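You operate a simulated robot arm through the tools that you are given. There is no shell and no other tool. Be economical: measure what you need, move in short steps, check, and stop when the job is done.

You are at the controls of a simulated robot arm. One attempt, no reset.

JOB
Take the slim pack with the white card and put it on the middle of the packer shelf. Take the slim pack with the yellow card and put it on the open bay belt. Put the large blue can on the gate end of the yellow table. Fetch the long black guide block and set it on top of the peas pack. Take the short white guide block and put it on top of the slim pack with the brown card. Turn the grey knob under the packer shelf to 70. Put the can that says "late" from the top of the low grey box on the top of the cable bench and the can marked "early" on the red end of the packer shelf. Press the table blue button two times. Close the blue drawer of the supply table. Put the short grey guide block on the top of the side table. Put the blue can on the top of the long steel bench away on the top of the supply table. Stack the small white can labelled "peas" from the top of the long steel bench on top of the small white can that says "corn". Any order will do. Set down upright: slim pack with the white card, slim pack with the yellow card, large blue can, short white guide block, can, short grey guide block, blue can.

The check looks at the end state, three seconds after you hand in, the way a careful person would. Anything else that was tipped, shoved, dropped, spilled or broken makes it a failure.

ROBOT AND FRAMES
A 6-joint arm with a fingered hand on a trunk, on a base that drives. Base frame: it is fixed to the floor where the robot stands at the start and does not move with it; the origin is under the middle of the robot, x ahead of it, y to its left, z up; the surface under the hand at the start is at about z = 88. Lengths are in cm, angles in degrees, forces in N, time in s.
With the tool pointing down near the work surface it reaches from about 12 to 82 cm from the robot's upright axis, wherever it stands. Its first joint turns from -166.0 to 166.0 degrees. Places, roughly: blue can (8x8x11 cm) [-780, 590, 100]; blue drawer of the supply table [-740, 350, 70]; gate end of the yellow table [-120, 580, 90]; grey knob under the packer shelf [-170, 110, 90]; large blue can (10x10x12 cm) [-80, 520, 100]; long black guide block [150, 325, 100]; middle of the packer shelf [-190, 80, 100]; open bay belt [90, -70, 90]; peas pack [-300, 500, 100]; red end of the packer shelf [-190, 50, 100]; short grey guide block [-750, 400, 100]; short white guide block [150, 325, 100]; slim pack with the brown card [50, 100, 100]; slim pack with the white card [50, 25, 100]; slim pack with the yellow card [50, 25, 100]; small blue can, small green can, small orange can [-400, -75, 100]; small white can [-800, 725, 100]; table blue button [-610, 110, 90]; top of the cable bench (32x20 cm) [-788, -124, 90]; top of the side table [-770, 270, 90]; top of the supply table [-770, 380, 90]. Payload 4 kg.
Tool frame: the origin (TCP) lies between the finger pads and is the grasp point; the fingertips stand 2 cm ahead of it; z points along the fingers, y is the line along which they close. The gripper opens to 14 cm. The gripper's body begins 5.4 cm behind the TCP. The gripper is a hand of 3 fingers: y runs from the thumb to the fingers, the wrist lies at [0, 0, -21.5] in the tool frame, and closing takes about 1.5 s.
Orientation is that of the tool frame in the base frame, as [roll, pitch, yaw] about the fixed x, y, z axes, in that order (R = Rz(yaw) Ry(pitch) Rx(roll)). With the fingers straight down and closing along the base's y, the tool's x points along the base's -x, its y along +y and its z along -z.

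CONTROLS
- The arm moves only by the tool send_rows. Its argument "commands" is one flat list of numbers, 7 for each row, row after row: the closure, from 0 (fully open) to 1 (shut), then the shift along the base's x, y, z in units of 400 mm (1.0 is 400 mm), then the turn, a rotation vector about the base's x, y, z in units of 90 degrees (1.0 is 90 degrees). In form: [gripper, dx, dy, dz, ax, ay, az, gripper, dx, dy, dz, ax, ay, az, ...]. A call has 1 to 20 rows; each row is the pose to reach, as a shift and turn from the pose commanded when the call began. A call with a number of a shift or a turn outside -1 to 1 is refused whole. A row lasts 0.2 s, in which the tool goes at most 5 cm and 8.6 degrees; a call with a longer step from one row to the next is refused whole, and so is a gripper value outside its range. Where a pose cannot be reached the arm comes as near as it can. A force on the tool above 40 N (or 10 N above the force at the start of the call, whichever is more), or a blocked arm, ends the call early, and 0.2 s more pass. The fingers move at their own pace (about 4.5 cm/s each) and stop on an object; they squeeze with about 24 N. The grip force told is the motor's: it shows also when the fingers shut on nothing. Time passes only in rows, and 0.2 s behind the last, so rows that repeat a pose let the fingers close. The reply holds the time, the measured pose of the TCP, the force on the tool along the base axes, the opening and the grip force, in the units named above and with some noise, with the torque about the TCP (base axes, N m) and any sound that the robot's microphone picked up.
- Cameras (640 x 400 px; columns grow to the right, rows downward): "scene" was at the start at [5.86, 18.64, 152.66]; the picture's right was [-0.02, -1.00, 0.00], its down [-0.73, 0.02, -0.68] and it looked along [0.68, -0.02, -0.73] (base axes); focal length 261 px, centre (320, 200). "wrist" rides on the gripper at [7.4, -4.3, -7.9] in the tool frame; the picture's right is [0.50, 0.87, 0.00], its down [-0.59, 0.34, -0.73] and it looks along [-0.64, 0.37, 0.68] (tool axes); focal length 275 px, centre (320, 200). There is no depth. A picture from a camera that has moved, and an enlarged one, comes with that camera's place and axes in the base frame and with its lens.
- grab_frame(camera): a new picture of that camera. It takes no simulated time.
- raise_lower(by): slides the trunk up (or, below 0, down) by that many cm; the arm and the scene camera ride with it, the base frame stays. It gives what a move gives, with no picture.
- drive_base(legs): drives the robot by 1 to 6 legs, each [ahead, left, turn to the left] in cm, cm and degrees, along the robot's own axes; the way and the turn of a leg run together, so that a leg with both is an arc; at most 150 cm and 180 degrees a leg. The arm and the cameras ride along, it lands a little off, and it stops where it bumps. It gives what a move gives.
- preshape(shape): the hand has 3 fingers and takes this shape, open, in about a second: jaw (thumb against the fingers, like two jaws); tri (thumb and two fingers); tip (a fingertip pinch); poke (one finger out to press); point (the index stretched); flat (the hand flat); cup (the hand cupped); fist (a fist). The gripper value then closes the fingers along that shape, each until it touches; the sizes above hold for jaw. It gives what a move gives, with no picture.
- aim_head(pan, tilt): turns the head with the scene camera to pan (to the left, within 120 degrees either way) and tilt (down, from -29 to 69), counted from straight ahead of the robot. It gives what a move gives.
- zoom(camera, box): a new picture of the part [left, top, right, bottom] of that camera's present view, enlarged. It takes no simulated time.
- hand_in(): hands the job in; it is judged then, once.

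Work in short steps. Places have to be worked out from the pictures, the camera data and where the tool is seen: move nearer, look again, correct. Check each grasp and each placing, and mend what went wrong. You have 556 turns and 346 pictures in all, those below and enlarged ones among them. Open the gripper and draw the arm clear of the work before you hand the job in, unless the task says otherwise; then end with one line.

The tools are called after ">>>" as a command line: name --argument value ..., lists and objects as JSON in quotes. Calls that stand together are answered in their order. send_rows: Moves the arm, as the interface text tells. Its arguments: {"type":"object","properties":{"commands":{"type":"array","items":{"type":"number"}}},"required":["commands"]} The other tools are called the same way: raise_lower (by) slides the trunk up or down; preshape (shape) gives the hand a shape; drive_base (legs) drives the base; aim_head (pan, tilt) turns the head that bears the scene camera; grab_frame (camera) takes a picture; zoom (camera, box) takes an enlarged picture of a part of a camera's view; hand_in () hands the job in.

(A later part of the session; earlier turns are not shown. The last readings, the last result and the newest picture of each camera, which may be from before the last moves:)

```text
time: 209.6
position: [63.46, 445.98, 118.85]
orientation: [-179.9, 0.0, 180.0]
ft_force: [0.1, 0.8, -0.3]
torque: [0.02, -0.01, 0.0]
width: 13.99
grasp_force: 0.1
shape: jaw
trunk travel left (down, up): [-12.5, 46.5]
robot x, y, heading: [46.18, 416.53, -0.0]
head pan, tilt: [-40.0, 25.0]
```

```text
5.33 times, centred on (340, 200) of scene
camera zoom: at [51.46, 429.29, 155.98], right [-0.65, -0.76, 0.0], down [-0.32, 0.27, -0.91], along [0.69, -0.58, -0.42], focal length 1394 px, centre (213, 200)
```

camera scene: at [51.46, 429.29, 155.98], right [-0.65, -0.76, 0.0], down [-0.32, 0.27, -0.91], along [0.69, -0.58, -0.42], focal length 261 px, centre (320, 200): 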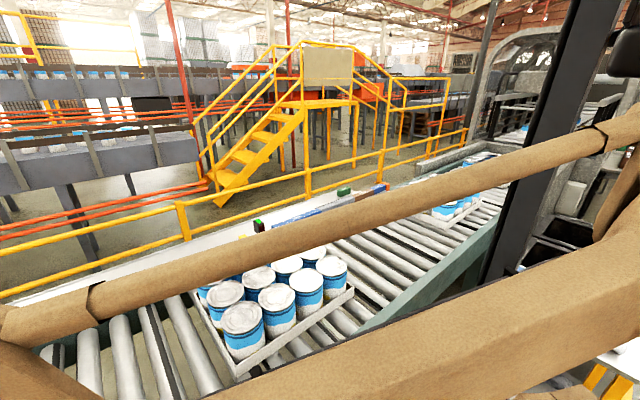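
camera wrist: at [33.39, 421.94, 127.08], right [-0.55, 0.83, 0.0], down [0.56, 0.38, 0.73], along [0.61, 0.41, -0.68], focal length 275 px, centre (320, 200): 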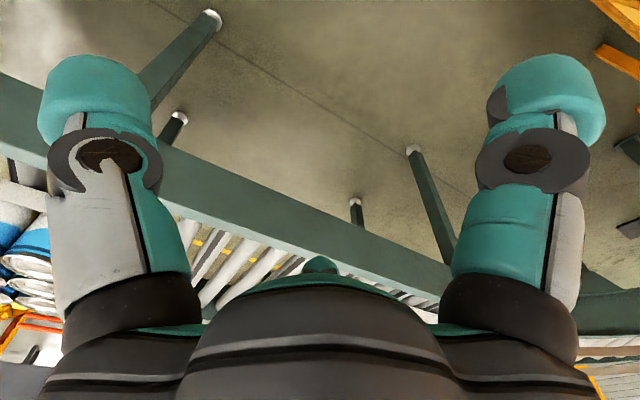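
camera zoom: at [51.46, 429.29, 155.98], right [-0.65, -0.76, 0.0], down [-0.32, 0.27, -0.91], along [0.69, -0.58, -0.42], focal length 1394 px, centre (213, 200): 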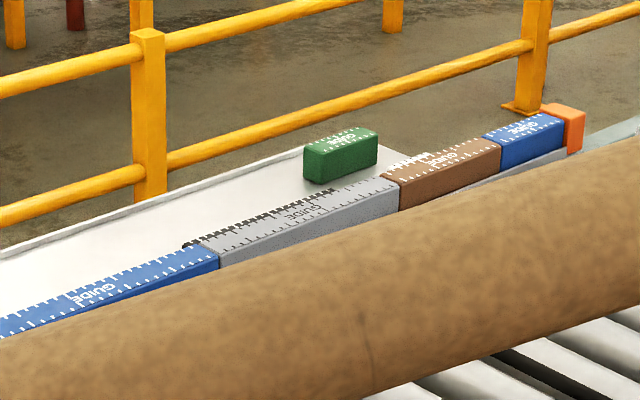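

Found them: a long black block lies on the plate just behind the grey one, and a short white one behind the brown one. Reaching them needs thought (pole, table in the way), so I first do the nearby yellow-table can. Back out.

>>> send_rows --commands '[0, 0.05, -0.08, 0, 0, 0, 0, 0, 0.1, -0.18, 0, 0, 0, 0, 0, 0.16, -0.28, 0, 0, 0, 0, 0, 0.22, -0.38, 0, 0, 0, 0, 0, 0.28, -0.48, 0, 0, 0, 0, 0, 0.36, -0.55, 0, 0, 0, 0]'

>>> drive_base --legs '[[-32, 0, 0], [0, -22, 0], [-90, 0, 0], [0, 0, 90]]'

>>> aim_head --pan 0 --tilt 25

>>> grab_frame --camera "scene"

```text
time: 211.0
position: [78.16, 423.87, 119.05]
orientation: [179.9, 0.0, 179.9]
ft_force: [0.1, -0.8, -0.1]
torque: [0.02, 0.01, 0.03]
width: 14.0
grasp_force: 0.1
shape: jaw
trunk travel left (down, up): [-12.5, 46.5]
robot x, y, heading: [46.25, 416.21, -0.3]
head pan, tilt: [-40.0, 25.0]
```

```text
time: 222.6
position: [-83.3, 426.83, 119.02]
orientation: [180.0, 0.0, -91.3]
ft_force: [0.0, 0.0, 0.7]
torque: [0.01, 0.02, 0.04]
width: 14.01
grasp_force: 0.1
shape: jaw
trunk travel left (down, up): [-12.5, 46.5]
robot x, y, heading: [-76.11, 394.95, 88.6]
head pan, tilt: [-40.0, 25.0]
```

```text
time: 223.7
position: [-83.22, 426.87, 119.26]
orientation: [180.0, 0.0, -91.3]
ft_force: [0.8, 0.3, -0.6]
torque: [0.02, -0.02, 0.02]
width: 13.99
grasp_force: 0.0
shape: jaw
trunk travel left (down, up): [-12.5, 46.5]
robot x, y, heading: [-76.5, 395.54, 88.6]
head pan, tilt: [0.0, 25.0]
```

```text
243 pictures are left
camera scene: at [-95.36, 402.74, 155.99], right [1.0, -0.03, 0.0], down [-0.01, -0.42, -0.91], along [0.02, 0.91, -0.42], focal length 261 px, centre (320, 200)
```

scene: 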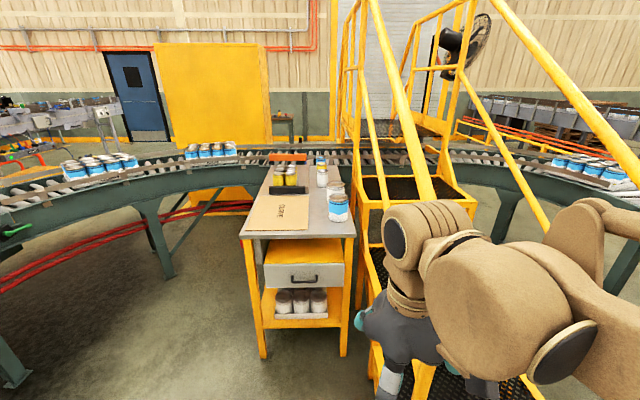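

Zoom onto the yellow table.

>>> zoom --camera "scene" --box '[220, 140, 380, 240]'

```text
4.00 times, centred on (300, 190) of scene
camera zoom: at [-95.36, 402.74, 155.99], right [1.0, -0.03, 0.0], down [-0.01, -0.42, -0.91], along [0.02, 0.91, -0.42], focal length 1046 px, centre (400, 240)
```

zoom: 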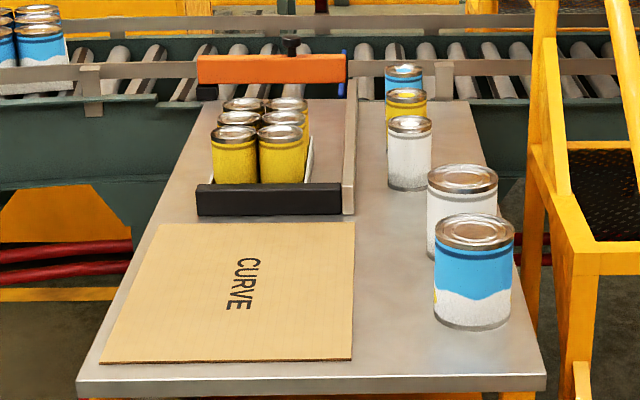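

The large blue can is the near blue one at right. To understand the "gate end" I move closer and higher.

>>> drive_base --legs '[[0, 28, 1.4], [58, 0, 0]]'

>>> raise_lower --by 25

>>> aim_head --pan 0 --tilt 42

>>> grab_frame --camera "scene"

```text
time: 228.5
position: [-112.19, 485.41, 119.06]
orientation: [-180.0, -0.1, -89.4]
ft_force: [0.4, 0.6, 0.0]
torque: [0.0, 0.03, 0.02]
width: 13.99
grasp_force: 0.0
shape: jaw
trunk travel left (down, up): [-12.5, 46.5]
robot x, y, heading: [-104.47, 453.77, 90.8]
head pan, tilt: [0.0, 25.0]
```

```text
time: 231.1
position: [-112.22, 485.34, 144.11]
orientation: [-180.0, 0.0, -89.4]
ft_force: [-0.8, -0.1, 0.7]
torque: [0.01, 0.01, 0.0]
width: 13.99
grasp_force: 0.0
shape: jaw
trunk travel left (down, up): [-37.5, 21.5]
robot x, y, heading: [-104.54, 453.91, 90.5]
head pan, tilt: [0.0, 25.0]
```

```text
time: 231.9
position: [-112.3, 485.34, 144.21]
orientation: [180.0, 0.0, -89.4]
ft_force: [-0.7, 0.1, 0.1]
torque: [0.02, 0.01, -0.01]
width: 14.01
grasp_force: 0.0
shape: jaw
trunk travel left (down, up): [-37.5, 21.5]
robot x, y, heading: [-103.69, 453.87, 90.4]
head pan, tilt: [0.0, 42.0]
```

```text
241 pictures are left
camera scene: at [-123.56, 459.95, 178.37], right [1.0, 0.01, 0.0], down [0.01, -0.67, -0.74], along [-0.01, 0.74, -0.67], focal length 261 px, centre (320, 200)
```

scene: 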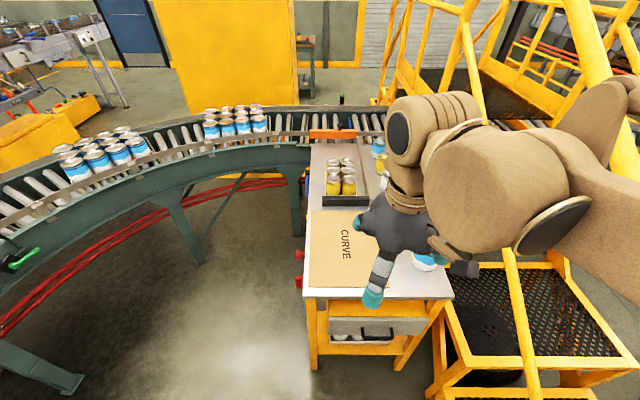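

Swing the hand left out of view and look again.

>>> send_rows --commands '[0, -0.12, 0, 0, 0, 0, 0, 0, -0.24, 0, 0, 0, 0, 0, 0, -0.36, -0.02, 0, 0, 0, 0, 0, -0.48, -0.05, 0, 0, 0, 0, 0, -0.6, -0.08, 0, 0, 0, 0, 0, -0.7, -0.14, 0, 0, 0, 0]'

>>> aim_head --pan -8 --tilt 38

>>> grab_frame --camera "scene"

```text
time: 233.3
position: [-140.71, 479.9, 144.02]
orientation: [-180.0, 0.0, -89.4]
ft_force: [0.1, 0.0, -0.4]
torque: [0.03, -0.04, -0.03]
width: 14.01
grasp_force: 0.0
shape: jaw
trunk travel left (down, up): [-37.5, 21.5]
robot x, y, heading: [-104.48, 454.07, 90.3]
head pan, tilt: [0.0, 42.0]
```

```text
time: 234.0
position: [-140.42, 479.87, 144.04]
orientation: [-179.9, 0.0, -89.4]
ft_force: [-0.1, -0.1, 0.4]
torque: [-0.01, 0.03, 0.03]
width: 14.01
grasp_force: 0.1
shape: jaw
trunk travel left (down, up): [-37.5, 21.5]
robot x, y, heading: [-104.17, 454.31, 90.6]
head pan, tilt: [-8.0, 38.0]
```

```text
240 pictures are left
camera scene: at [-122.34, 460.16, 178.95], right [0.99, -0.13, 0.0], down [-0.08, -0.61, -0.79], along [0.1, 0.78, -0.62], focal length 261 px, centre (320, 200)
```

scene: 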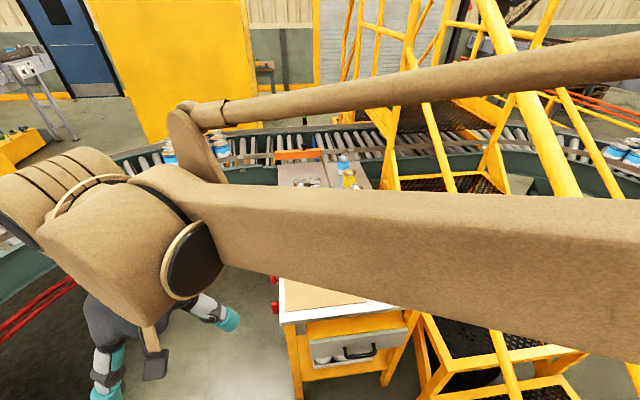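

Use the wrist camera instead: bring the hand to about (−90, 505, 144), which looks onto the table.

>>> send_rows --commands '[0, 0.12, 0.02, 0, 0, 0, 0, 0, 0.24, 0.04, 0, 0, 0, 0, 0, 0.36, 0.06, 0, 0, 0, 0, 0, 0.48, 0.1, 0, 0, 0, 0, 0, 0.6, 0.14, 0, 0, 0, 0, 0, 0.72, 0.18, 0, 0, 0, 0, 0, 0.84, 0.2, 0, 0, 0, 0, 0, 0.95, 0.2, 0, 0, 0, 0]'

>>> send_rows --commands '[0, 0.1, 0.05, 0, 0, 0, 0, 0, 0.2, 0.1, 0, 0, 0, 0, 0, 0.3, 0.15, 0, 0, 0, 0, 0, 0.3, 0.25, 0, 0, 0, 0, 0, 0.3, 0.3, 0, 0, 0, 0]'

>>> grab_frame --camera "wrist"

>>> grab_frame --camera "scene"

```text
refused: row 4 steps farther than a row can; nothing moved
```

```text
time: 235.2
position: [-128.24, 491.71, 144.11]
orientation: [179.9, 0.0, -89.3]
ft_force: [0.5, 0.3, 0.3]
torque: [0.02, 0.02, 0.03]
width: 14.01
grasp_force: 0.2
shape: jaw
trunk travel left (down, up): [-37.5, 21.5]
robot x, y, heading: [-104.39, 453.95, 90.7]
head pan, tilt: [-8.0, 38.0]
```

```text
239 pictures are left
camera wrist: at [-123.95, 484.26, 151.93], right [-0.86, -0.51, 0.0], down [-0.35, 0.58, 0.74], along [-0.38, 0.63, -0.68], focal length 275 px, centre (320, 200)
```

wrist: 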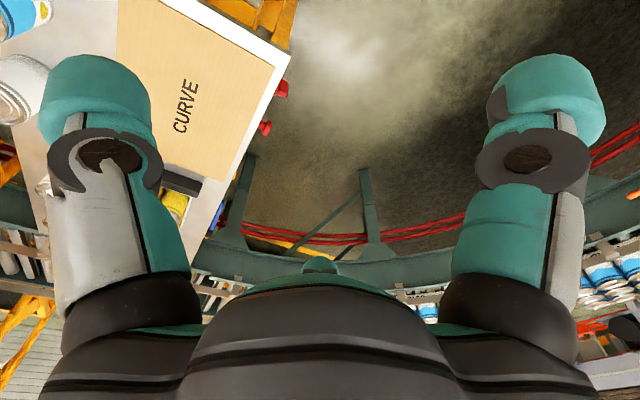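

```text
238 pictures are left
camera scene: at [-122.25, 460.07, 178.97], right [0.99, -0.13, 0.0], down [-0.08, -0.61, -0.79], along [0.1, 0.78, -0.62], focal length 261 px, centre (320, 200)
```

scene: 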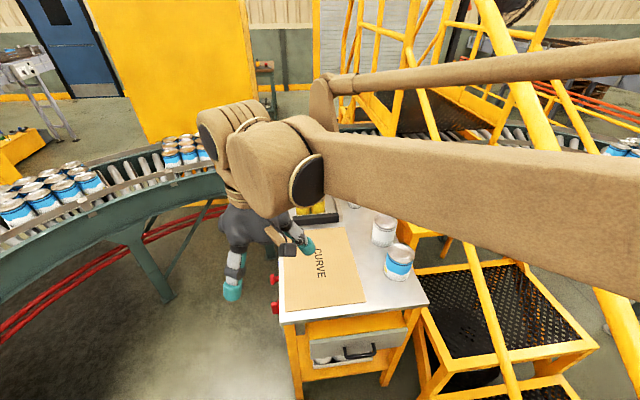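

Move the hand further right/forward over the table (z 144 well above the cans).

>>> send_rows --commands '[0, 0.11, 0.03, 0, 0, 0, 0, 0, 0.22, 0.06, 0, 0, 0, 0, 0, 0.33, 0.09, 0, 0, 0, 0, 0, 0.44, 0.12, 0, 0, 0, 0, 0, 0.55, 0.15, 0, 0, 0, 0, 0, 0.66, 0.18, 0, 0, 0, 0, 0, 0.77, 0.21, 0, 0, 0, 0, 0, 0.88, 0.24, 0, 0, 0, 0, 0, 0.98, 0.28, 0, 0, 0, 0]'

>>> grab_frame --camera "wrist"

```text
time: 237.2
position: [-88.53, 503.43, 144.46]
orientation: [179.9, 0.1, -89.4]
ft_force: [-0.1, 0.9, -1.0]
torque: [-0.01, 0.03, 0.01]
width: 14.0
grasp_force: 0.1
shape: jaw
trunk travel left (down, up): [-37.5, 21.5]
robot x, y, heading: [-104.48, 454.12, 90.8]
head pan, tilt: [-8.0, 38.0]
```

```text
237 pictures are left
camera wrist: at [-84.24, 495.97, 152.35], right [-0.86, -0.51, 0.0], down [-0.34, 0.58, 0.73], along [-0.38, 0.63, -0.68], focal length 275 px, centre (320, 200)
```

wrist: 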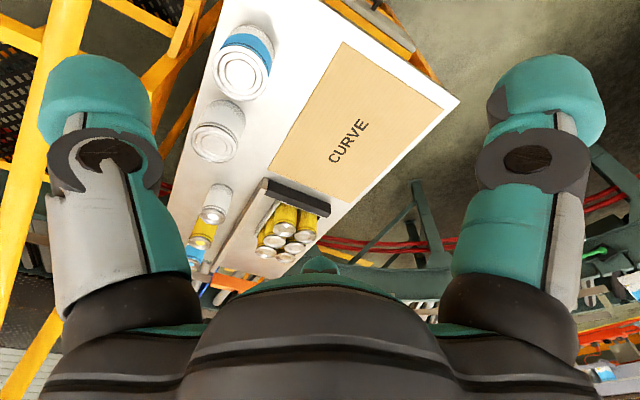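

Move forward 25 cm to see the far end.

>>> send_rows --commands '[0, 0.0, 0.11, 0, 0, 0, 0, 0, 0.0, 0.22, 0, 0, 0, 0, 0, 0, 0.33, 0, 0, 0, 0, 0, 0, 0.44, 0, 0, 0, 0, 0, 0, 0.55, 0, 0, 0, 0, 0, 0, 0.65, 0, 0, 0, 0]'

>>> grab_frame --camera "wrist"

>>> aim_head --pan 5 --tilt 35

>>> grab_frame --camera "scene"

```text
time: 238.6
position: [-88.88, 529.19, 144.07]
orientation: [180.0, -0.1, -89.4]
ft_force: [-0.4, 0.6, 0.1]
torque: [-0.02, -0.02, 0.0]
width: 14.02
grasp_force: 0.0
shape: jaw
trunk travel left (down, up): [-37.5, 21.5]
robot x, y, heading: [-104.25, 453.9, 90.6]
head pan, tilt: [-8.0, 38.0]
```

```text
236 pictures are left
camera wrist: at [-84.5, 521.78, 152.04], right [-0.86, -0.51, 0.0], down [-0.35, 0.59, 0.73], along [-0.37, 0.63, -0.68], focal length 275 px, centre (320, 200)
```

wrist: 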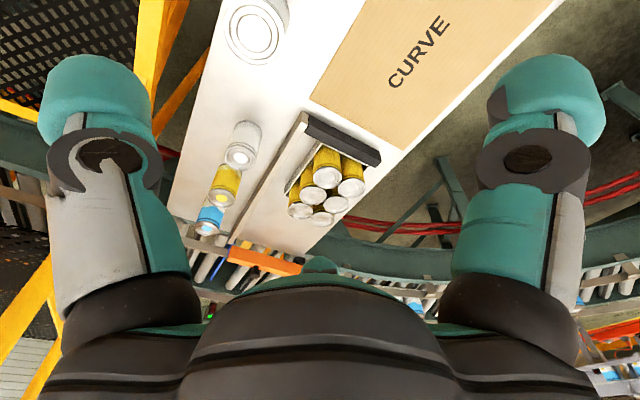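

```text
time: 239.4
position: [-88.92, 528.74, 144.37]
orientation: [180.0, 0.0, -89.4]
ft_force: [-0.6, 0.5, 0.7]
torque: [0.01, 0.0, -0.01]
width: 13.97
grasp_force: 0.1
shape: jaw
trunk travel left (down, up): [-37.5, 21.5]
robot x, y, heading: [-104.56, 453.85, 90.4]
head pan, tilt: [5.0, 35.0]
```

```text
235 pictures are left
camera scene: at [-124.31, 460.37, 179.41], right [1.0, 0.1, 0.0], down [0.05, -0.57, -0.82], along [-0.08, 0.82, -0.57], focal length 261 px, centre (320, 200)
```

scene: 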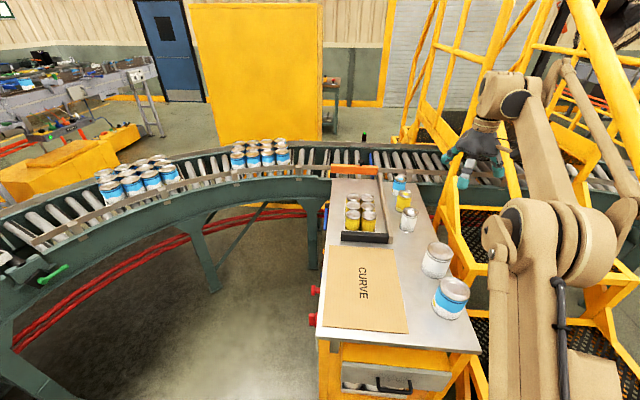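

Clear view; zoom on the table.

>>> zoom --camera "scene" --box '[310, 150, 470, 250]'

>>> zoom --camera "scene" --box '[310, 230, 490, 342]'

```text
4.00 times, centred on (390, 200) of scene
camera zoom: at [-124.31, 460.37, 179.41], right [1.0, 0.1, 0.0], down [0.05, -0.57, -0.82], along [-0.08, 0.82, -0.57], focal length 1046 px, centre (40, 200)
```

zoom: 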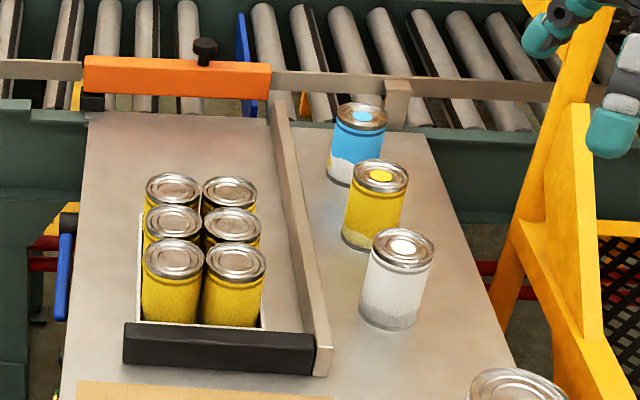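

```text
3.56 times, centred on (400, 286) of scene
camera zoom: at [-124.31, 460.37, 179.41], right [1.0, 0.1, 0.0], down [0.05, -0.57, -0.82], along [-0.08, 0.82, -0.57], focal length 929 px, centre (36, -106)
```

zoom: 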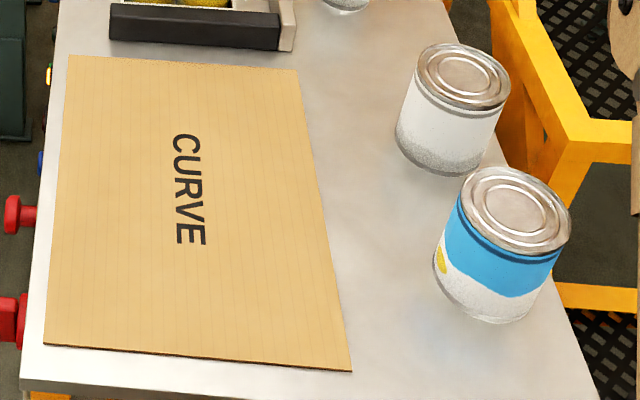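

The orange bar at the far end of the lane is the gate; the free lane spot before it is around (−117, 602). First pick the large blue can at ≈(−83, 522): rotate the hand 60° so no finger points at the stairs, centre over the can.

>>> send_rows --commands '[0, 0.04, -0.05, 0, 0, 0, 0.09, 0, 0.08, -0.1, 0, 0, 0, 0.18, 0, 0.12, -0.15, 0, 0, 0, 0.27, 0, 0.15, -0.175, 0, 0, 0, 0.36, 0, 0.15, -0.175, 0, 0, 0, 0.45, 0, 0.15, -0.175, 0, 0, 0, 0.54, 0, 0.15, -0.175, 0, 0, 0, 0.63, 0, 0.15, -0.175, 0, 0, 0, 0.667]'

>>> raise_lower --by -25

>>> grab_frame --camera "wrist"

>>> grab_frame --camera "scene"

```text
time: 241.2
position: [-83.16, 521.83, 144.2]
orientation: [180.0, 0.0, -29.2]
ft_force: [0.1, 0.9, -0.3]
torque: [-0.01, -0.02, 0.03]
width: 14.0
grasp_force: 0.0
shape: jaw
trunk travel left (down, up): [-37.5, 21.5]
robot x, y, heading: [-104.24, 453.96, 90.7]
head pan, tilt: [5.0, 35.0]
```

```text
time: 243.7
position: [-83.06, 521.84, 119.18]
orientation: [-180.0, 0.0, -29.3]
ft_force: [-1.0, 0.9, 0.3]
torque: [0.01, 0.0, 0.02]
width: 14.0
grasp_force: 0.1
shape: jaw
trunk travel left (down, up): [-12.5, 46.5]
robot x, y, heading: [-104.18, 453.75, 90.1]
head pan, tilt: [5.0, 35.0]
```

```text
232 pictures are left
camera wrist: at [-74.52, 521.94, 127.09], right [0.01, -1.0, 0.0], down [-0.68, -0.01, 0.73], along [-0.73, -0.01, -0.68], focal length 275 px, centre (320, 200)
```

wrist: 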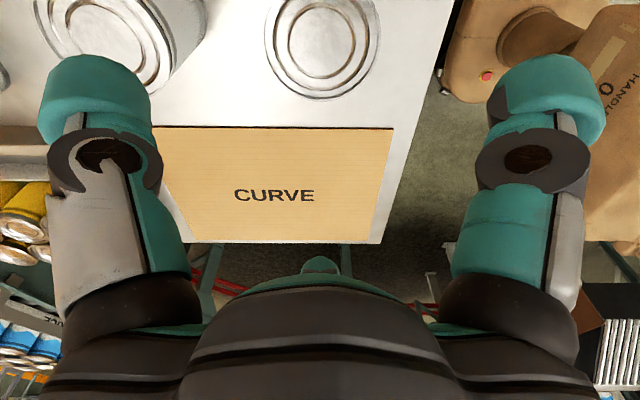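

```text
231 pictures are left
camera scene: at [-124.31, 460.38, 154.42], right [1.0, 0.1, 0.0], down [0.05, -0.57, -0.82], along [-0.08, 0.82, -0.57], focal length 261 px, centre (320, 200)
```

scene: 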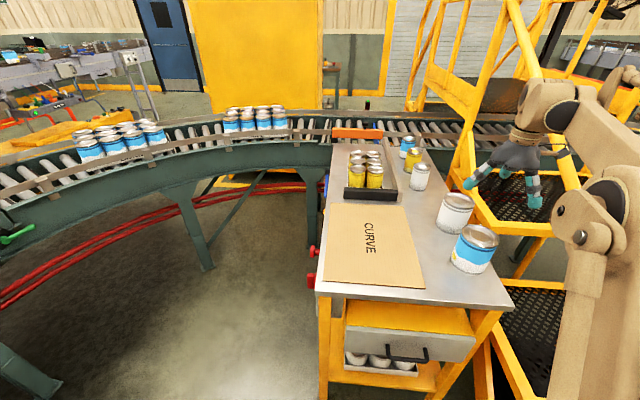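

Centred over the blue can. Lower and grip it.

>>> send_rows --commands '[0, 0.01, 0, -0.1, 0, 0, 0, 0, 0.01, 0, -0.2, 0, 0, 0, 0, 0.01, 0, -0.3, 0, 0, 0, 0, 0.01, 0, -0.36, 0, 0, 0, 0, 0.01, 0, -0.4, 0, 0, 0, 0, 0.01, 0, -0.44, 0, 0, 0, 0, 0.01, 0, -0.48, 0, 0, 0, 0, 0.01, 0, -0.51, 0, 0, 0, 0.5, 0.01, 0, -0.51, 0, 0, 0, 1, 0.01, 0, -0.51, 0, 0, 0, 1, 0.01, 0, -0.51, 0, 0, 0, 1, 0.01, 0, -0.51, 0, 0, 0, 1, 0.01, 0, -0.51, 0, 0, 0, 1, 0.01, 0, -0.51, 0, 0, 0]'

>>> grab_frame --camera "wrist"

>>> grab_frame --camera "scene"

```text
time: 246.7
position: [-82.8, 522.02, 98.86]
orientation: [179.9, -0.1, -29.3]
ft_force: [0.8, -0.1, -0.2]
torque: [0.13, -0.02, -0.02]
width: 9.26
grasp_force: 24.2
shape: jaw
trunk travel left (down, up): [-12.5, 46.5]
robot x, y, heading: [-104.56, 453.9, 90.3]
head pan, tilt: [5.0, 35.0]
```

```text
230 pictures are left
camera wrist: at [-74.17, 522.0, 106.71], right [0.01, -1.0, 0.0], down [-0.68, -0.01, 0.73], along [-0.73, -0.01, -0.68], focal length 275 px, centre (320, 200)
```

wrist: 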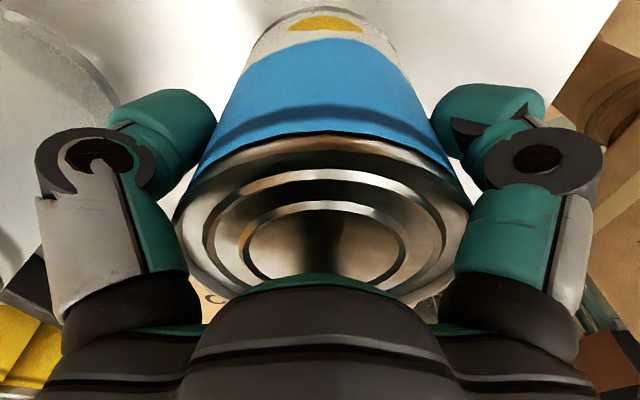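

```text
229 pictures are left
camera scene: at [-124.31, 460.4, 154.41], right [1.0, 0.1, 0.0], down [0.05, -0.57, -0.82], along [-0.08, 0.82, -0.57], focal length 261 px, centre (320, 200)
```

scene: 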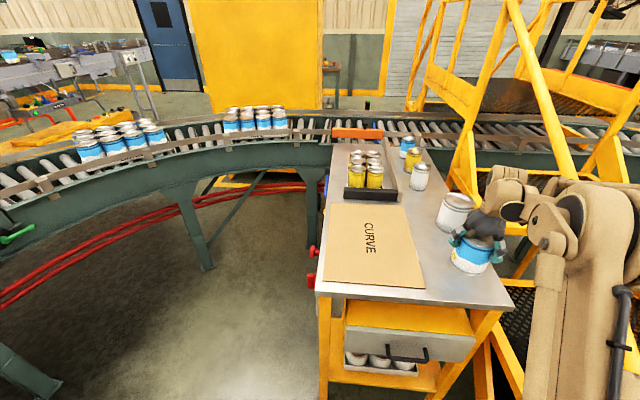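

Gripped. Lift the can.

>>> send_rows --commands '[1, 0, 0, 0.03, 0, 0, 0, 1, 0, 0, 0.1, 0, 0, 0, 1, 0, 0, 0.2, 0, 0, 0, 1, 0, 0, 0.3, 0, 0, 0, 1, 0, 0, 0.4, 0, 0, 0, 1, 0, 0, 0.5, 0, 0, 0, 1, 0, 0, 0.6, 0, 0, 0]'

>>> send_rows --commands '[1, -0.08, -0.08, 0.0, 0, 0, 0, 1, -0.16, -0.16, 0, 0, 0, 0, 1, -0.24, -0.24, 0, 0, 0, 0, 1, -0.32, -0.32, 0, 0, 0, 0, 1, -0.4, -0.4, 0, 0, 0, 0, 1, -0.48, -0.48, 0, 0, 0, 0, 1, -0.56, -0.56, 0, 0, 0, 0, 1, -0.64, -0.64, 0, 0, 0, 0, 1, -0.7, -0.72, 0, 0, 0, 0]'

>>> grab_frame --camera "scene"

```text
time: 248.3
position: [-82.66, 522.07, 122.83]
orientation: [179.9, -0.1, -29.4]
ft_force: [0.1, -0.1, -1.8]
torque: [-0.02, 0.0, 0.0]
width: 9.21
grasp_force: 23.9
shape: jaw
trunk travel left (down, up): [-12.5, 46.5]
robot x, y, heading: [-104.34, 454.12, 90.4]
head pan, tilt: [5.0, 35.0]
```

```text
time: 250.3
position: [-110.97, 493.05, 122.74]
orientation: [-179.9, 0.0, -29.2]
ft_force: [-0.2, -0.8, -2.9]
torque: [0.02, 0.0, 0.04]
width: 9.21
grasp_force: 24.0
shape: jaw
trunk travel left (down, up): [-12.5, 46.5]
robot x, y, heading: [-104.09, 453.95, 90.7]
head pan, tilt: [5.0, 35.0]
```

```text
228 pictures are left
camera scene: at [-124.34, 460.28, 154.41], right [1.0, 0.1, 0.0], down [0.06, -0.57, -0.82], along [-0.08, 0.82, -0.57], focal length 261 px, centre (320, 200)
```

scene: 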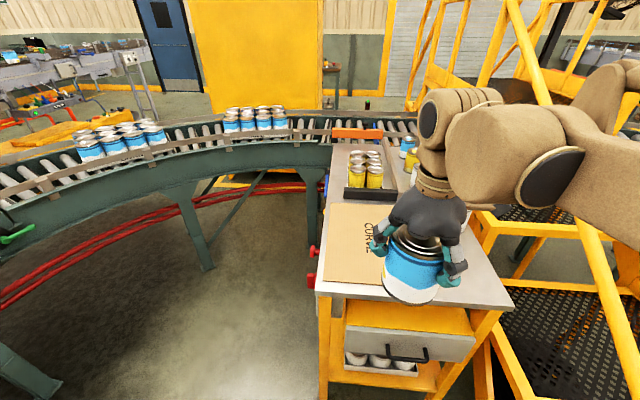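

Can is held. Back off, shift left 66 cm and drive up along the table's left side.

>>> drive_base --legs '[[-25, 0, -0.5], [0, 66, 0], [75, 0, 0]]'

>>> aim_head --pan -20 --tilt 40

>>> grab_frame --camera "scene"

```text
time: 259.1
position: [-173.83, 545.25, 122.86]
orientation: [-180.0, 0.1, -30.6]
ft_force: [0.2, -0.3, -2.7]
torque: [0.01, 0.01, -0.01]
width: 9.21
grasp_force: 24.3
shape: jaw
trunk travel left (down, up): [-12.5, 46.5]
robot x, y, heading: [-168.19, 505.71, 89.4]
head pan, tilt: [5.0, 35.0]
```

```text
time: 260.0
position: [-173.86, 545.37, 122.83]
orientation: [180.0, 0.0, -30.5]
ft_force: [0.1, 0.6, -2.7]
torque: [-0.02, 0.0, 0.01]
width: 9.22
grasp_force: 24.0
shape: jaw
trunk travel left (down, up): [-12.5, 46.5]
robot x, y, heading: [-168.28, 506.02, 89.1]
head pan, tilt: [-20.0, 40.0]
```

```text
227 pictures are left
camera scene: at [-184.48, 511.81, 153.66], right [0.94, -0.35, 0.0], down [-0.23, -0.6, -0.77], along [0.27, 0.72, -0.64], focal length 261 px, centre (320, 200)
```

scene: 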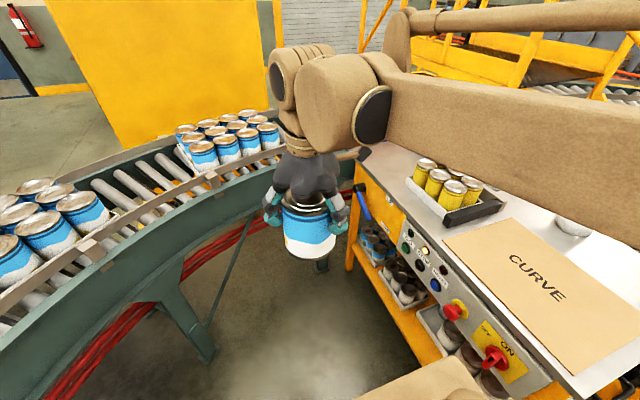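

Table's left side carries switches, so I keep a margin: drive ahead 36, left 4, and stop.

>>> drive_base --legs '[[36, 4, 0.8]]'

>>> aim_head --pan -35 --tilt 45

>>> grab_frame --camera "scene"

```text
time: 262.3
position: [-177.77, 581.08, 122.75]
orientation: [179.9, -0.1, -30.1]
ft_force: [-0.5, 0.1, -2.0]
torque: [-0.04, -0.02, -0.02]
width: 9.22
grasp_force: 23.5
shape: jaw
trunk travel left (down, up): [-12.5, 46.5]
robot x, y, heading: [-171.53, 541.83, 89.8]
head pan, tilt: [-20.0, 40.0]
```

```text
time: 263.1
position: [-177.69, 581.03, 122.84]
orientation: [179.9, 0.0, -30.2]
ft_force: [0.4, 0.2, -2.3]
torque: [-0.04, -0.01, 0.04]
width: 9.24
grasp_force: 23.6
shape: jaw
trunk travel left (down, up): [-12.5, 46.5]
robot x, y, heading: [-171.88, 541.22, 89.6]
head pan, tilt: [-35.0, 45.0]
```

```text
226 pictures are left
camera scene: at [-186.39, 546.2, 152.93], right [0.82, -0.58, 0.0], down [-0.41, -0.58, -0.71], along [0.41, 0.58, -0.71], focal length 261 px, centre (320, 200)
```

scene: 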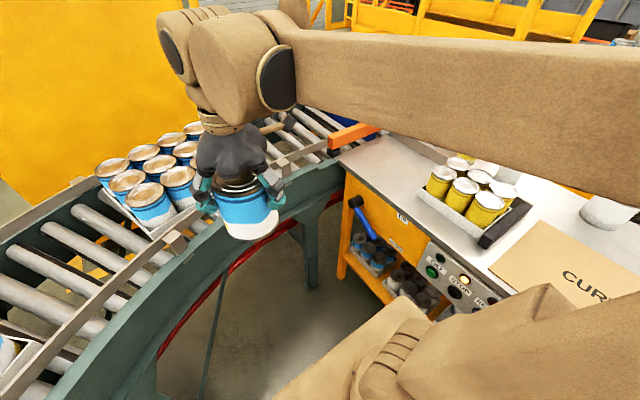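

Target spot ≈(−119, 598). Move over it in two calls.

>>> send_rows --commands '[1, 0.1, 0.02, 0.02, 0, 0, 0, 1, 0.2, 0.04, 0.03, 0, 0, 0, 1, 0.3, 0.06, 0.03, 0, 0, 0, 1, 0.4, 0.08, 0.03, 0, 0, 0, 1, 0.5, 0.1, 0.03, 0, 0, 0, 1, 0.6, 0.13, 0.03, 0, 0, 0, 1, 0.7, 0.16, 0.03, 0, 0, 0]'

>>> send_rows --commands '[1, 0.1, 0.04, 0.0, 0, 0, 0, 1, 0.2, 0.08, 0, 0, 0, 0, 1, 0.3, 0.12, 0, 0, 0, 0, 1, 0.4, 0.16, 0, 0, 0, 0, 1, 0.5, 0.2, 0, 0, 0, 0, 1, 0.6, 0.23, 0, 0, 0, 0, 1, 0.7, 0.25, 0, 0, 0, 0, 1, 0.76, 0.265, 0, 0, 0, 0]'

>>> grab_frame --camera "scene"

>>> grab_frame --camera "wrist"

```text
time: 264.7
position: [-152.41, 588.6, 123.79]
orientation: [180.0, -0.3, -31.2]
ft_force: [0.2, -0.9, -2.5]
torque: [0.01, -0.01, -0.03]
width: 9.21
grasp_force: 23.8
shape: jaw
out of reach, approached as far as the arm can: row 6, 7
trunk travel left (down, up): [-12.5, 46.5]
robot x, y, heading: [-172.24, 541.82, 89.7]
head pan, tilt: [-35.0, 45.0]
```

```text
time: 266.5
position: [-134.02, 605.69, 123.55]
orientation: [-179.5, -2.6, -38.7]
ft_force: [0.2, -0.1, -2.7]
torque: [0.07, -0.01, -0.01]
width: 9.2
grasp_force: 24.0
shape: jaw
out of reach, approached as far as the arm can: row 1, 2, 3, 4, 5, 6, 7, 8
trunk travel left (down, up): [-12.5, 46.5]
robot x, y, heading: [-171.43, 541.45, 89.7]
head pan, tilt: [-35.0, 45.0]
```

```text
225 pictures are left
camera scene: at [-186.44, 546.05, 152.93], right [0.82, -0.58, 0.0], down [-0.41, -0.58, -0.71], along [0.41, 0.58, -0.71], focal length 261 px, centre (320, 200)
```

scene: 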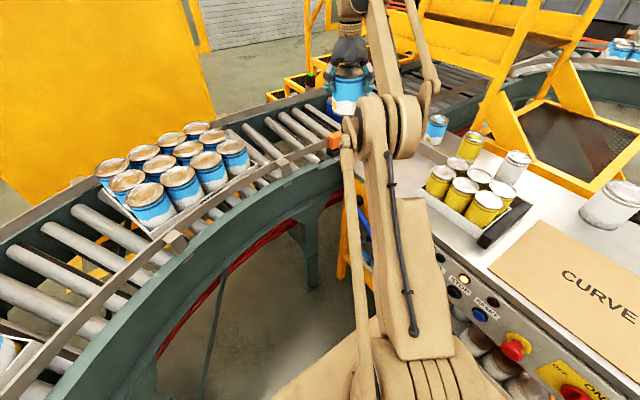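

```text
224 pictures are left
camera wrist: at [-125.77, 604.44, 131.7], right [-0.15, -0.99, 0.01], down [-0.7, 0.12, 0.71], along [-0.7, 0.1, -0.71], focal length 275 px, centre (320, 200)
```

wrist: 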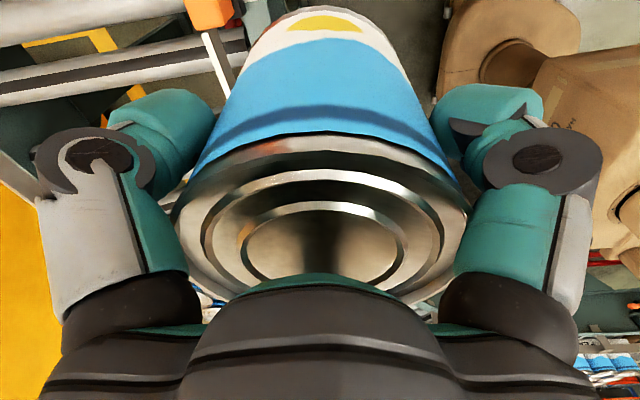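

The wrist roll is near its limit; with a round can I can rotate the hand back −90° about z.

>>> send_rows --commands '[1, -0.02, 0, 0.02, 0, 0, -0.09, 1, -0.02, 0, 0.02, 0, 0, -0.18, 1, -0.02, 0, 0.02, 0, 0, -0.27, 1, -0.02, 0, 0.02, 0, 0, -0.36, 1, -0.02, 0, 0.02, 0, 0, -0.45, 1, -0.02, 0, 0.02, 0, 0, -0.54, 1, -0.02, 0, 0.02, 0, 0, -0.63, 1, -0.02, 0, 0.02, 0, 0, -0.72, 1, -0.02, 0, 0.02, 0, 0, -0.81, 1, -0.02, 0, 0.02, 0, 0, -0.9, 1, -0.02, 0, 0.02, 0, 0, -0.95]'

```text
time: 268.9
position: [-137.11, 600.96, 121.26]
orientation: [-179.4, -2.5, -124.4]
ft_force: [-0.1, 0.1, -2.2]
torque: [0.03, 0.0, 0.01]
width: 9.16
grasp_force: 24.5
shape: jaw
out of reach, approached as far as the arm can: row 1, 2, 3, 4, 5, 6, 7, 8, 9, 10, 11
trunk travel left (down, up): [-12.5, 46.5]
robot x, y, heading: [-171.77, 541.23, 89.4]
head pan, tilt: [-35.0, 45.0]
```

Just short of reach; move the base 10 cm further ahead.

>>> drive_base --legs '[[11, 0, 0.4]]'

>>> send_rows --commands '[1, 0, -0.02, 0, 0, 0, 0, 1, 0, -0.1, 0, 0, 0, 0, 1, 0, -0.2, 0, 0, 0, 0, 1, 0, -0.27, 0, 0, 0, 0]'

>>> grab_frame --camera "scene"

```text
time: 270.1
position: [-137.25, 612.71, 121.1]
orientation: [-179.5, -2.6, -123.8]
ft_force: [0.5, -0.6, -1.6]
torque: [-0.01, 0.01, -0.04]
width: 9.19
grasp_force: 24.2
shape: jaw
trunk travel left (down, up): [-12.5, 46.5]
robot x, y, heading: [-172.2, 552.8, 90.0]
head pan, tilt: [-35.0, 45.0]
```

```text
time: 271.1
position: [-135.73, 605.2, 124.73]
orientation: [-179.5, -2.6, -123.8]
ft_force: [-0.1, 0.6, -2.4]
torque: [-0.01, 0.0, -0.02]
width: 9.18
grasp_force: 24.0
shape: jaw
out of reach, approached as far as the arm can: row 1, 2, 3, 4
trunk travel left (down, up): [-12.5, 46.5]
robot x, y, heading: [-171.77, 553.03, 90.0]
head pan, tilt: [-35.0, 45.0]
```

```text
223 pictures are left
camera scene: at [-186.35, 557.47, 152.93], right [0.82, -0.57, 0.0], down [-0.41, -0.58, -0.71], along [0.41, 0.58, -0.71], focal length 261 px, centre (320, 200)
```

scene: 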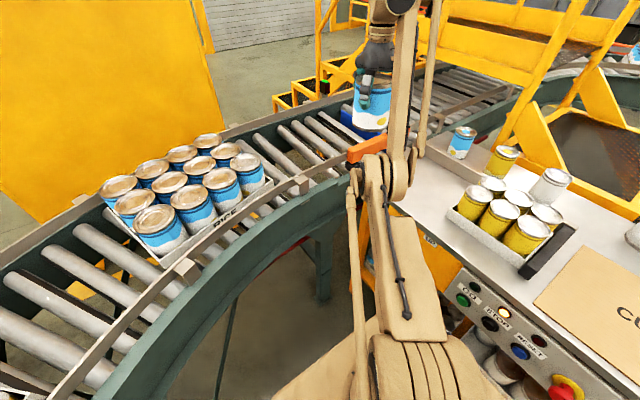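

Something about the wrist configuration is limiting. Pull the commanded pose back toward the robot to recover.

>>> send_rows --commands '[1, -0.08, -0.08, 0, 0, 0, 0, 1, -0.16, -0.16, 0, 0, 0, 0, 1, -0.24, -0.24, 0, 0, 0, 0, 1, -0.32, -0.32, 0, 0, 0, 0, 1, -0.32, -0.32, 0, 0, 0, 0]'

```text
time: 272.3
position: [-138.08, 606.76, 124.73]
orientation: [-179.5, -2.6, -123.9]
ft_force: [-0.1, -0.3, -2.9]
torque: [-0.04, 0.01, 0.0]
width: 9.14
grasp_force: 23.8
shape: jaw
out of reach, approached as far as the arm can: row 1, 2, 3, 4, 5
trunk travel left (down, up): [-12.5, 46.5]
robot x, y, heading: [-171.9, 552.69, 89.8]
head pan, tilt: [-35.0, 45.0]
```

Try a yaw change of +30° plus moving toward the robot front to escape.

>>> send_rows --commands '[1, -0.05, -0.05, 0, 0, 0, 0.09, 1, -0.1, -0.1, 0, 0, 0, 0.18, 1, -0.15, -0.15, 0, 0, 0, 0.27, 1, -0.2, -0.2, 0, 0, 0, 0.36, 1, -0.3, -0.2, 0, 0, 0, 0.45, 1, -0.4, -0.2, 0, 0, 0, 0.54]'

>>> grab_frame --camera "scene"

```text
time: 273.7
position: [-148.08, 612.48, 124.75]
orientation: [-179.6, -2.7, -75.1]
ft_force: [-0.8, 0.6, -2.0]
torque: [-0.01, -0.01, 0.0]
width: 9.16
grasp_force: 23.7
shape: jaw
out of reach, approached as far as the arm can: row 1, 2, 3, 4, 5, 6
trunk travel left (down, up): [-12.5, 46.5]
robot x, y, heading: [-171.72, 552.89, 90.0]
head pan, tilt: [-35.0, 45.0]
```

```text
222 pictures are left
camera scene: at [-186.51, 557.5, 152.91], right [0.82, -0.57, 0.0], down [-0.4, -0.58, -0.71], along [0.41, 0.58, -0.71], focal length 261 px, centre (320, 200)
```

scene: 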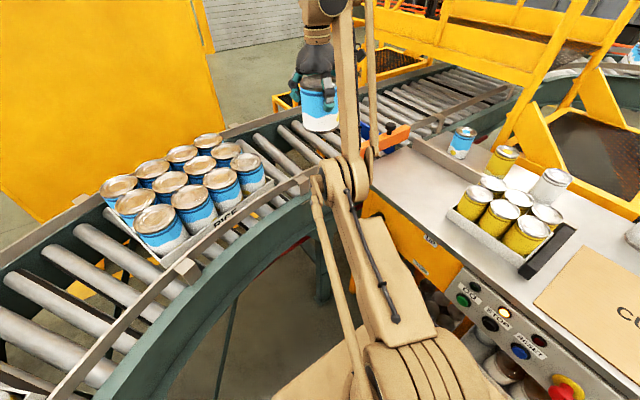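

The arm holds a constant radius; test a strong retract in −y.

>>> send_rows --commands '[1, 0, -0.12, 0, 0, 0, 0, 1, 0, -0.24, 0, 0, 0, 0, 1, 0, -0.36, 0, 0, 0, 0, 1, 0, -0.48, 0, 0, 0, 0, 1, 0, -0.6, 0, 0, 0, 0, 1, 0, -0.72, 0, 0, 0, 0]'

```text
time: 275.1
position: [-133.35, 603.85, 124.62]
orientation: [-179.8, -2.6, -75.2]
ft_force: [0.8, -0.4, -1.7]
torque: [0.02, 0.03, -0.01]
width: 9.16
grasp_force: 24.1
shape: jaw
out of reach, approached as far as the arm can: row 1, 2, 3, 4, 5, 6
trunk travel left (down, up): [-12.5, 46.5]
robot x, y, heading: [-172.06, 552.83, 90.1]
head pan, tilt: [-35.0, 45.0]
```

Joint 1 swings but radius is stuck. Try raising the commanded height.

>>> send_rows --commands '[1, 0, 0.1, 0.06, 0, 0, 0, 1, 0, 0.2, 0.12, 0, 0, 0, 1, 0, 0.3, 0.18, 0, 0, 0, 1, 0, 0.4, 0.24, 0, 0, 0, 1, 0, 0.5, 0.3, 0, 0, 0, 1, 0, 0.6, 0.36, 0, 0, 0, 1, 0, 0.6, 0.48, 0, 0, 0]'

>>> aim_head --pan -25 --tilt 20

>>> grab_frame --camera "scene"

```text
time: 276.7
position: [-140.7, 613.85, 132.45]
orientation: [-179.5, -2.5, -75.2]
ft_force: [-0.5, 0.3, -3.1]
torque: [-0.01, -0.01, -0.01]
width: 9.12
grasp_force: 24.1
shape: jaw
out of reach, approached as far as the arm can: row 3, 4, 5, 6, 7
trunk travel left (down, up): [-12.5, 46.5]
robot x, y, heading: [-171.98, 552.69, 90.1]
head pan, tilt: [-35.0, 45.0]
```

```text
time: 277.6
position: [-140.59, 613.98, 132.34]
orientation: [-179.5, -2.4, -75.2]
ft_force: [0.8, -0.3, -1.3]
torque: [0.03, 0.0, -0.01]
width: 9.11
grasp_force: 23.8
shape: jaw
trunk travel left (down, up): [-12.5, 46.5]
robot x, y, heading: [-172.3, 552.67, 90.2]
head pan, tilt: [-25.0, 20.0]
```

```text
221 pictures are left
camera scene: at [-187.06, 559.22, 156.79], right [0.91, -0.42, 0.0], down [-0.15, -0.31, -0.94], along [0.4, 0.85, -0.34], focal length 261 px, centre (320, 200)
```

scene: 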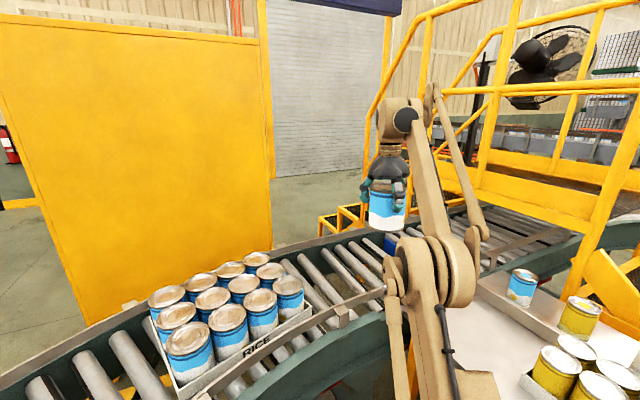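

Test small retract steps to learn where the commanded pose is.

>>> send_rows --commands '[1, 0, -0.02, 0, 0, 0, 0]'

>>> send_rows --commands '[1, 0, -0.1, -0.1, 0, 0, 0, 1, 0, -0.1, -0.2, 0, 0, 0, 1, 0, -0.1, -0.3, 0, 0, 0]'

```text
time: 278.0
position: [-140.39, 613.17, 132.35]
orientation: [-179.6, -2.6, -75.3]
ft_force: [-0.2, 0.2, -3.0]
torque: [-0.01, 0.0, 0.02]
width: 9.13
grasp_force: 24.3
shape: jaw
trunk travel left (down, up): [-12.5, 46.5]
robot x, y, heading: [-172.25, 553.42, 90.1]
head pan, tilt: [-25.0, 20.0]
```

```text
refused: row 1 steps farther than a row can; nothing moved
```

Now reachable again. Step down carefully toward the target from here: (−121, 600).

>>> send_rows --commands '[1, 0.08, -0.04, 0, 0, 0, 0, 1, 0.16, -0.08, 0, 0, 0, 0, 1, 0.24, -0.12, 0, 0, 0, 0, 1, 0.32, -0.16, 0, 0, 0, 0, 1, 0.4, -0.2, 0, 0, 0, 0, 1, 0.46, -0.25, 0, 0, 0, 0]'

```text
time: 279.4
position: [-124.49, 603.15, 131.27]
orientation: [-179.5, -2.5, -75.2]
ft_force: [-1.1, -0.6, -2.5]
torque: [0.01, 0.0, -0.01]
width: 9.12
grasp_force: 23.7
shape: jaw
out of reach, approached as far as the arm can: row 4, 5, 6
trunk travel left (down, up): [-12.5, 46.5]
robot x, y, heading: [-171.94, 552.98, 89.9]
head pan, tilt: [-25.0, 20.0]
```

There's an inner bound that relaxes as z drops; the target is at that radius anyway. Descend here.

>>> send_rows --commands '[1, 0.01, 0, -0.1, 0, 0, 0, 1, 0.03, -0.01, -0.2, 0, 0, 0, 1, 0.05, -0.03, -0.3, 0, 0, 0, 1, 0.07, -0.05, -0.4, 0, 0, 0, 1, 0.08, -0.06, -0.5, 0, 0, 0]'

>>> aim_head --pan -40 --tilt 40

>>> grab_frame --camera "scene"

>>> grab_frame --camera "wrist"

```text
time: 280.6
position: [-117.99, 604.55, 115.46]
orientation: [-179.7, -2.5, -75.2]
ft_force: [0.0, 1.7, -2.7]
torque: [0.02, 0.0, 0.01]
width: 9.09
grasp_force: 23.8
shape: jaw
out of reach, approached as far as the arm can: row 3, 4, 5
trunk travel left (down, up): [-12.5, 46.5]
robot x, y, heading: [-172.14, 552.99, 89.9]
head pan, tilt: [-25.0, 20.0]
```

```text
time: 281.4
position: [-117.88, 604.54, 115.46]
orientation: [-179.7, -2.5, -75.1]
ft_force: [-0.4, 0.0, -1.9]
torque: [0.0, 0.01, -0.04]
width: 9.1
grasp_force: 24.1
shape: jaw
trunk travel left (down, up): [-12.5, 46.5]
robot x, y, heading: [-171.75, 552.84, 90.4]
head pan, tilt: [-40.0, 40.0]
```

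```text
220 pictures are left
camera scene: at [-185.52, 557.27, 153.67], right [0.77, -0.64, 0.0], down [-0.41, -0.49, -0.77], along [0.49, 0.59, -0.64], focal length 261 px, centre (320, 200)
```

scene: 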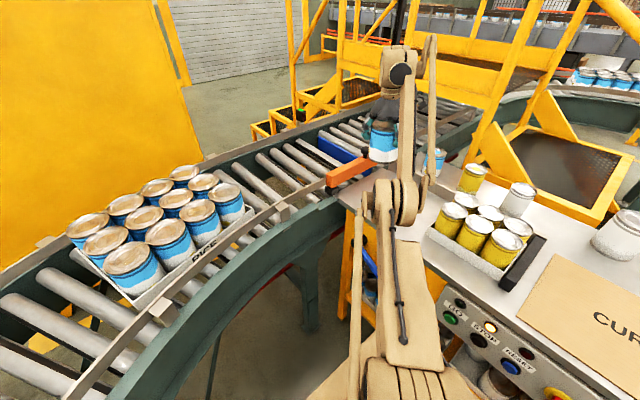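

```text
219 pictures are left
camera wrist: at [-112.07, 598.67, 123.7], right [-0.71, -0.7, 0.02], down [-0.49, 0.51, 0.71], along [-0.51, 0.49, -0.71], focal length 275 px, centre (320, 200)
```

wrist: 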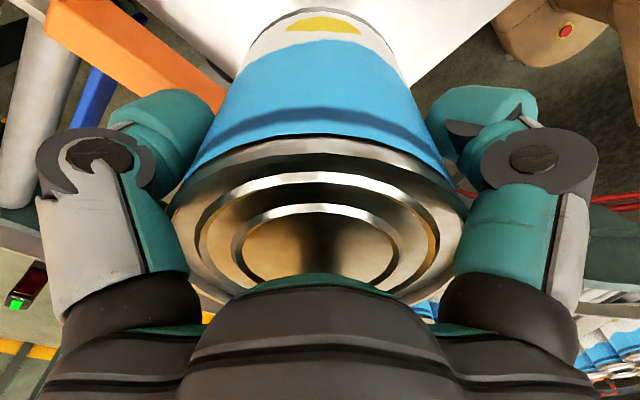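

The arm is stuck in an awkward configuration when reaching this far to the right. I lift, swing it to the robot's front along an arc, and re-fold it there.

>>> send_rows --commands '[1, 0, 0, 0.1, 0, 0, 0, 1, 0, 0, 0.2, 0, 0, 0, 1, 0, 0, 0.3, 0, 0, 0, 1, 0, 0, 0.4, 0, 0, 0, 1, 0, 0, 0.5, 0, 0, 0]'

>>> send_rows --commands '[1, -0.09, 0.06, 0, 0, 0, 0, 1, -0.18, 0.12, 0, 0, 0, 0, 1, -0.28, 0.17, 0, 0, 0, 0, 1, -0.38, 0.22, 0, 0, 0, 0, 1, -0.48, 0.27, 0, 0, 0, 0, 1, -0.59, 0.31, 0, 0, 0, 0, 1, -0.7, 0.34, 0, 0, 0, 0, 1, -0.81, 0.37, 0, 0, 0, 0, 1, -0.92, 0.39, 0, 0, 0, 0]'

```text
time: 282.6
position: [-121.23, 601.3, 129.51]
orientation: [-179.4, -2.5, -75.2]
ft_force: [0.2, 0.1, -2.5]
torque: [0.0, -0.03, -0.01]
width: 9.1
grasp_force: 24.2
shape: jaw
out of reach, approached as far as the arm can: row 2, 3, 4, 5
trunk travel left (down, up): [-12.5, 46.5]
robot x, y, heading: [-171.94, 552.93, 89.7]
head pan, tilt: [-40.0, 40.0]
```

```text
time: 284.6
position: [-158.18, 616.52, 129.7]
orientation: [-179.5, -2.6, -75.2]
ft_force: [-0.6, 0.1, -2.5]
torque: [0.02, 0.0, 0.0]
width: 9.08
grasp_force: 24.2
shape: jaw
trunk travel left (down, up): [-12.5, 46.5]
robot x, y, heading: [-171.84, 552.69, 89.9]
head pan, tilt: [-40.0, 40.0]
```

It follows again. Now fold in at the front.

>>> send_rows --commands '[1, -0.05, -0.1, 0, 0, 0, 0, 1, -0.1, -0.2, 0, 0, 0, 0, 1, -0.15, -0.3, 0, 0, 0, 0, 1, -0.2, -0.4, 0, 0, 0, 0, 1, -0.25, -0.5, 0, 0, 0, 0, 1, -0.3, -0.6, 0, 0, 0, 0]'

>>> aim_head --pan -30 --tilt 30

>>> grab_frame --camera "scene"

```text
time: 286.0
position: [-166.3, 613.22, 136.92]
orientation: [-179.5, -2.5, -75.2]
ft_force: [-0.3, -0.1, -2.1]
torque: [0.0, -0.01, -0.01]
width: 9.08
grasp_force: 24.2
shape: jaw
out of reach, approached as far as the arm can: row 1, 2, 3, 4, 5, 6
trunk travel left (down, up): [-12.5, 46.5]
robot x, y, heading: [-171.9, 552.82, 89.9]
head pan, tilt: [-40.0, 40.0]
```

```text
time: 286.8
position: [-166.44, 613.21, 136.91]
orientation: [-179.6, -2.6, -75.2]
ft_force: [0.4, -0.2, -1.8]
torque: [0.02, -0.01, 0.01]
width: 9.09
grasp_force: 24.1
shape: jaw
trunk travel left (down, up): [-12.5, 46.5]
robot x, y, heading: [-172.03, 553.15, 89.8]
head pan, tilt: [-30.0, 30.0]
```

```text
218 pictures are left
camera scene: at [-186.51, 558.6, 155.18], right [0.87, -0.5, 0.0], down [-0.25, -0.43, -0.87], along [0.43, 0.75, -0.5], focal length 261 px, centre (320, 200)
```

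scene: 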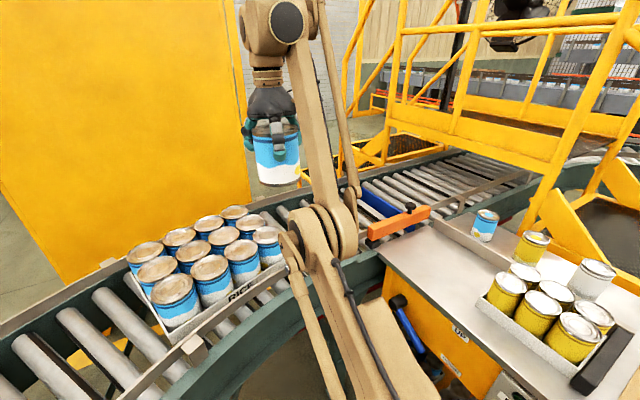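

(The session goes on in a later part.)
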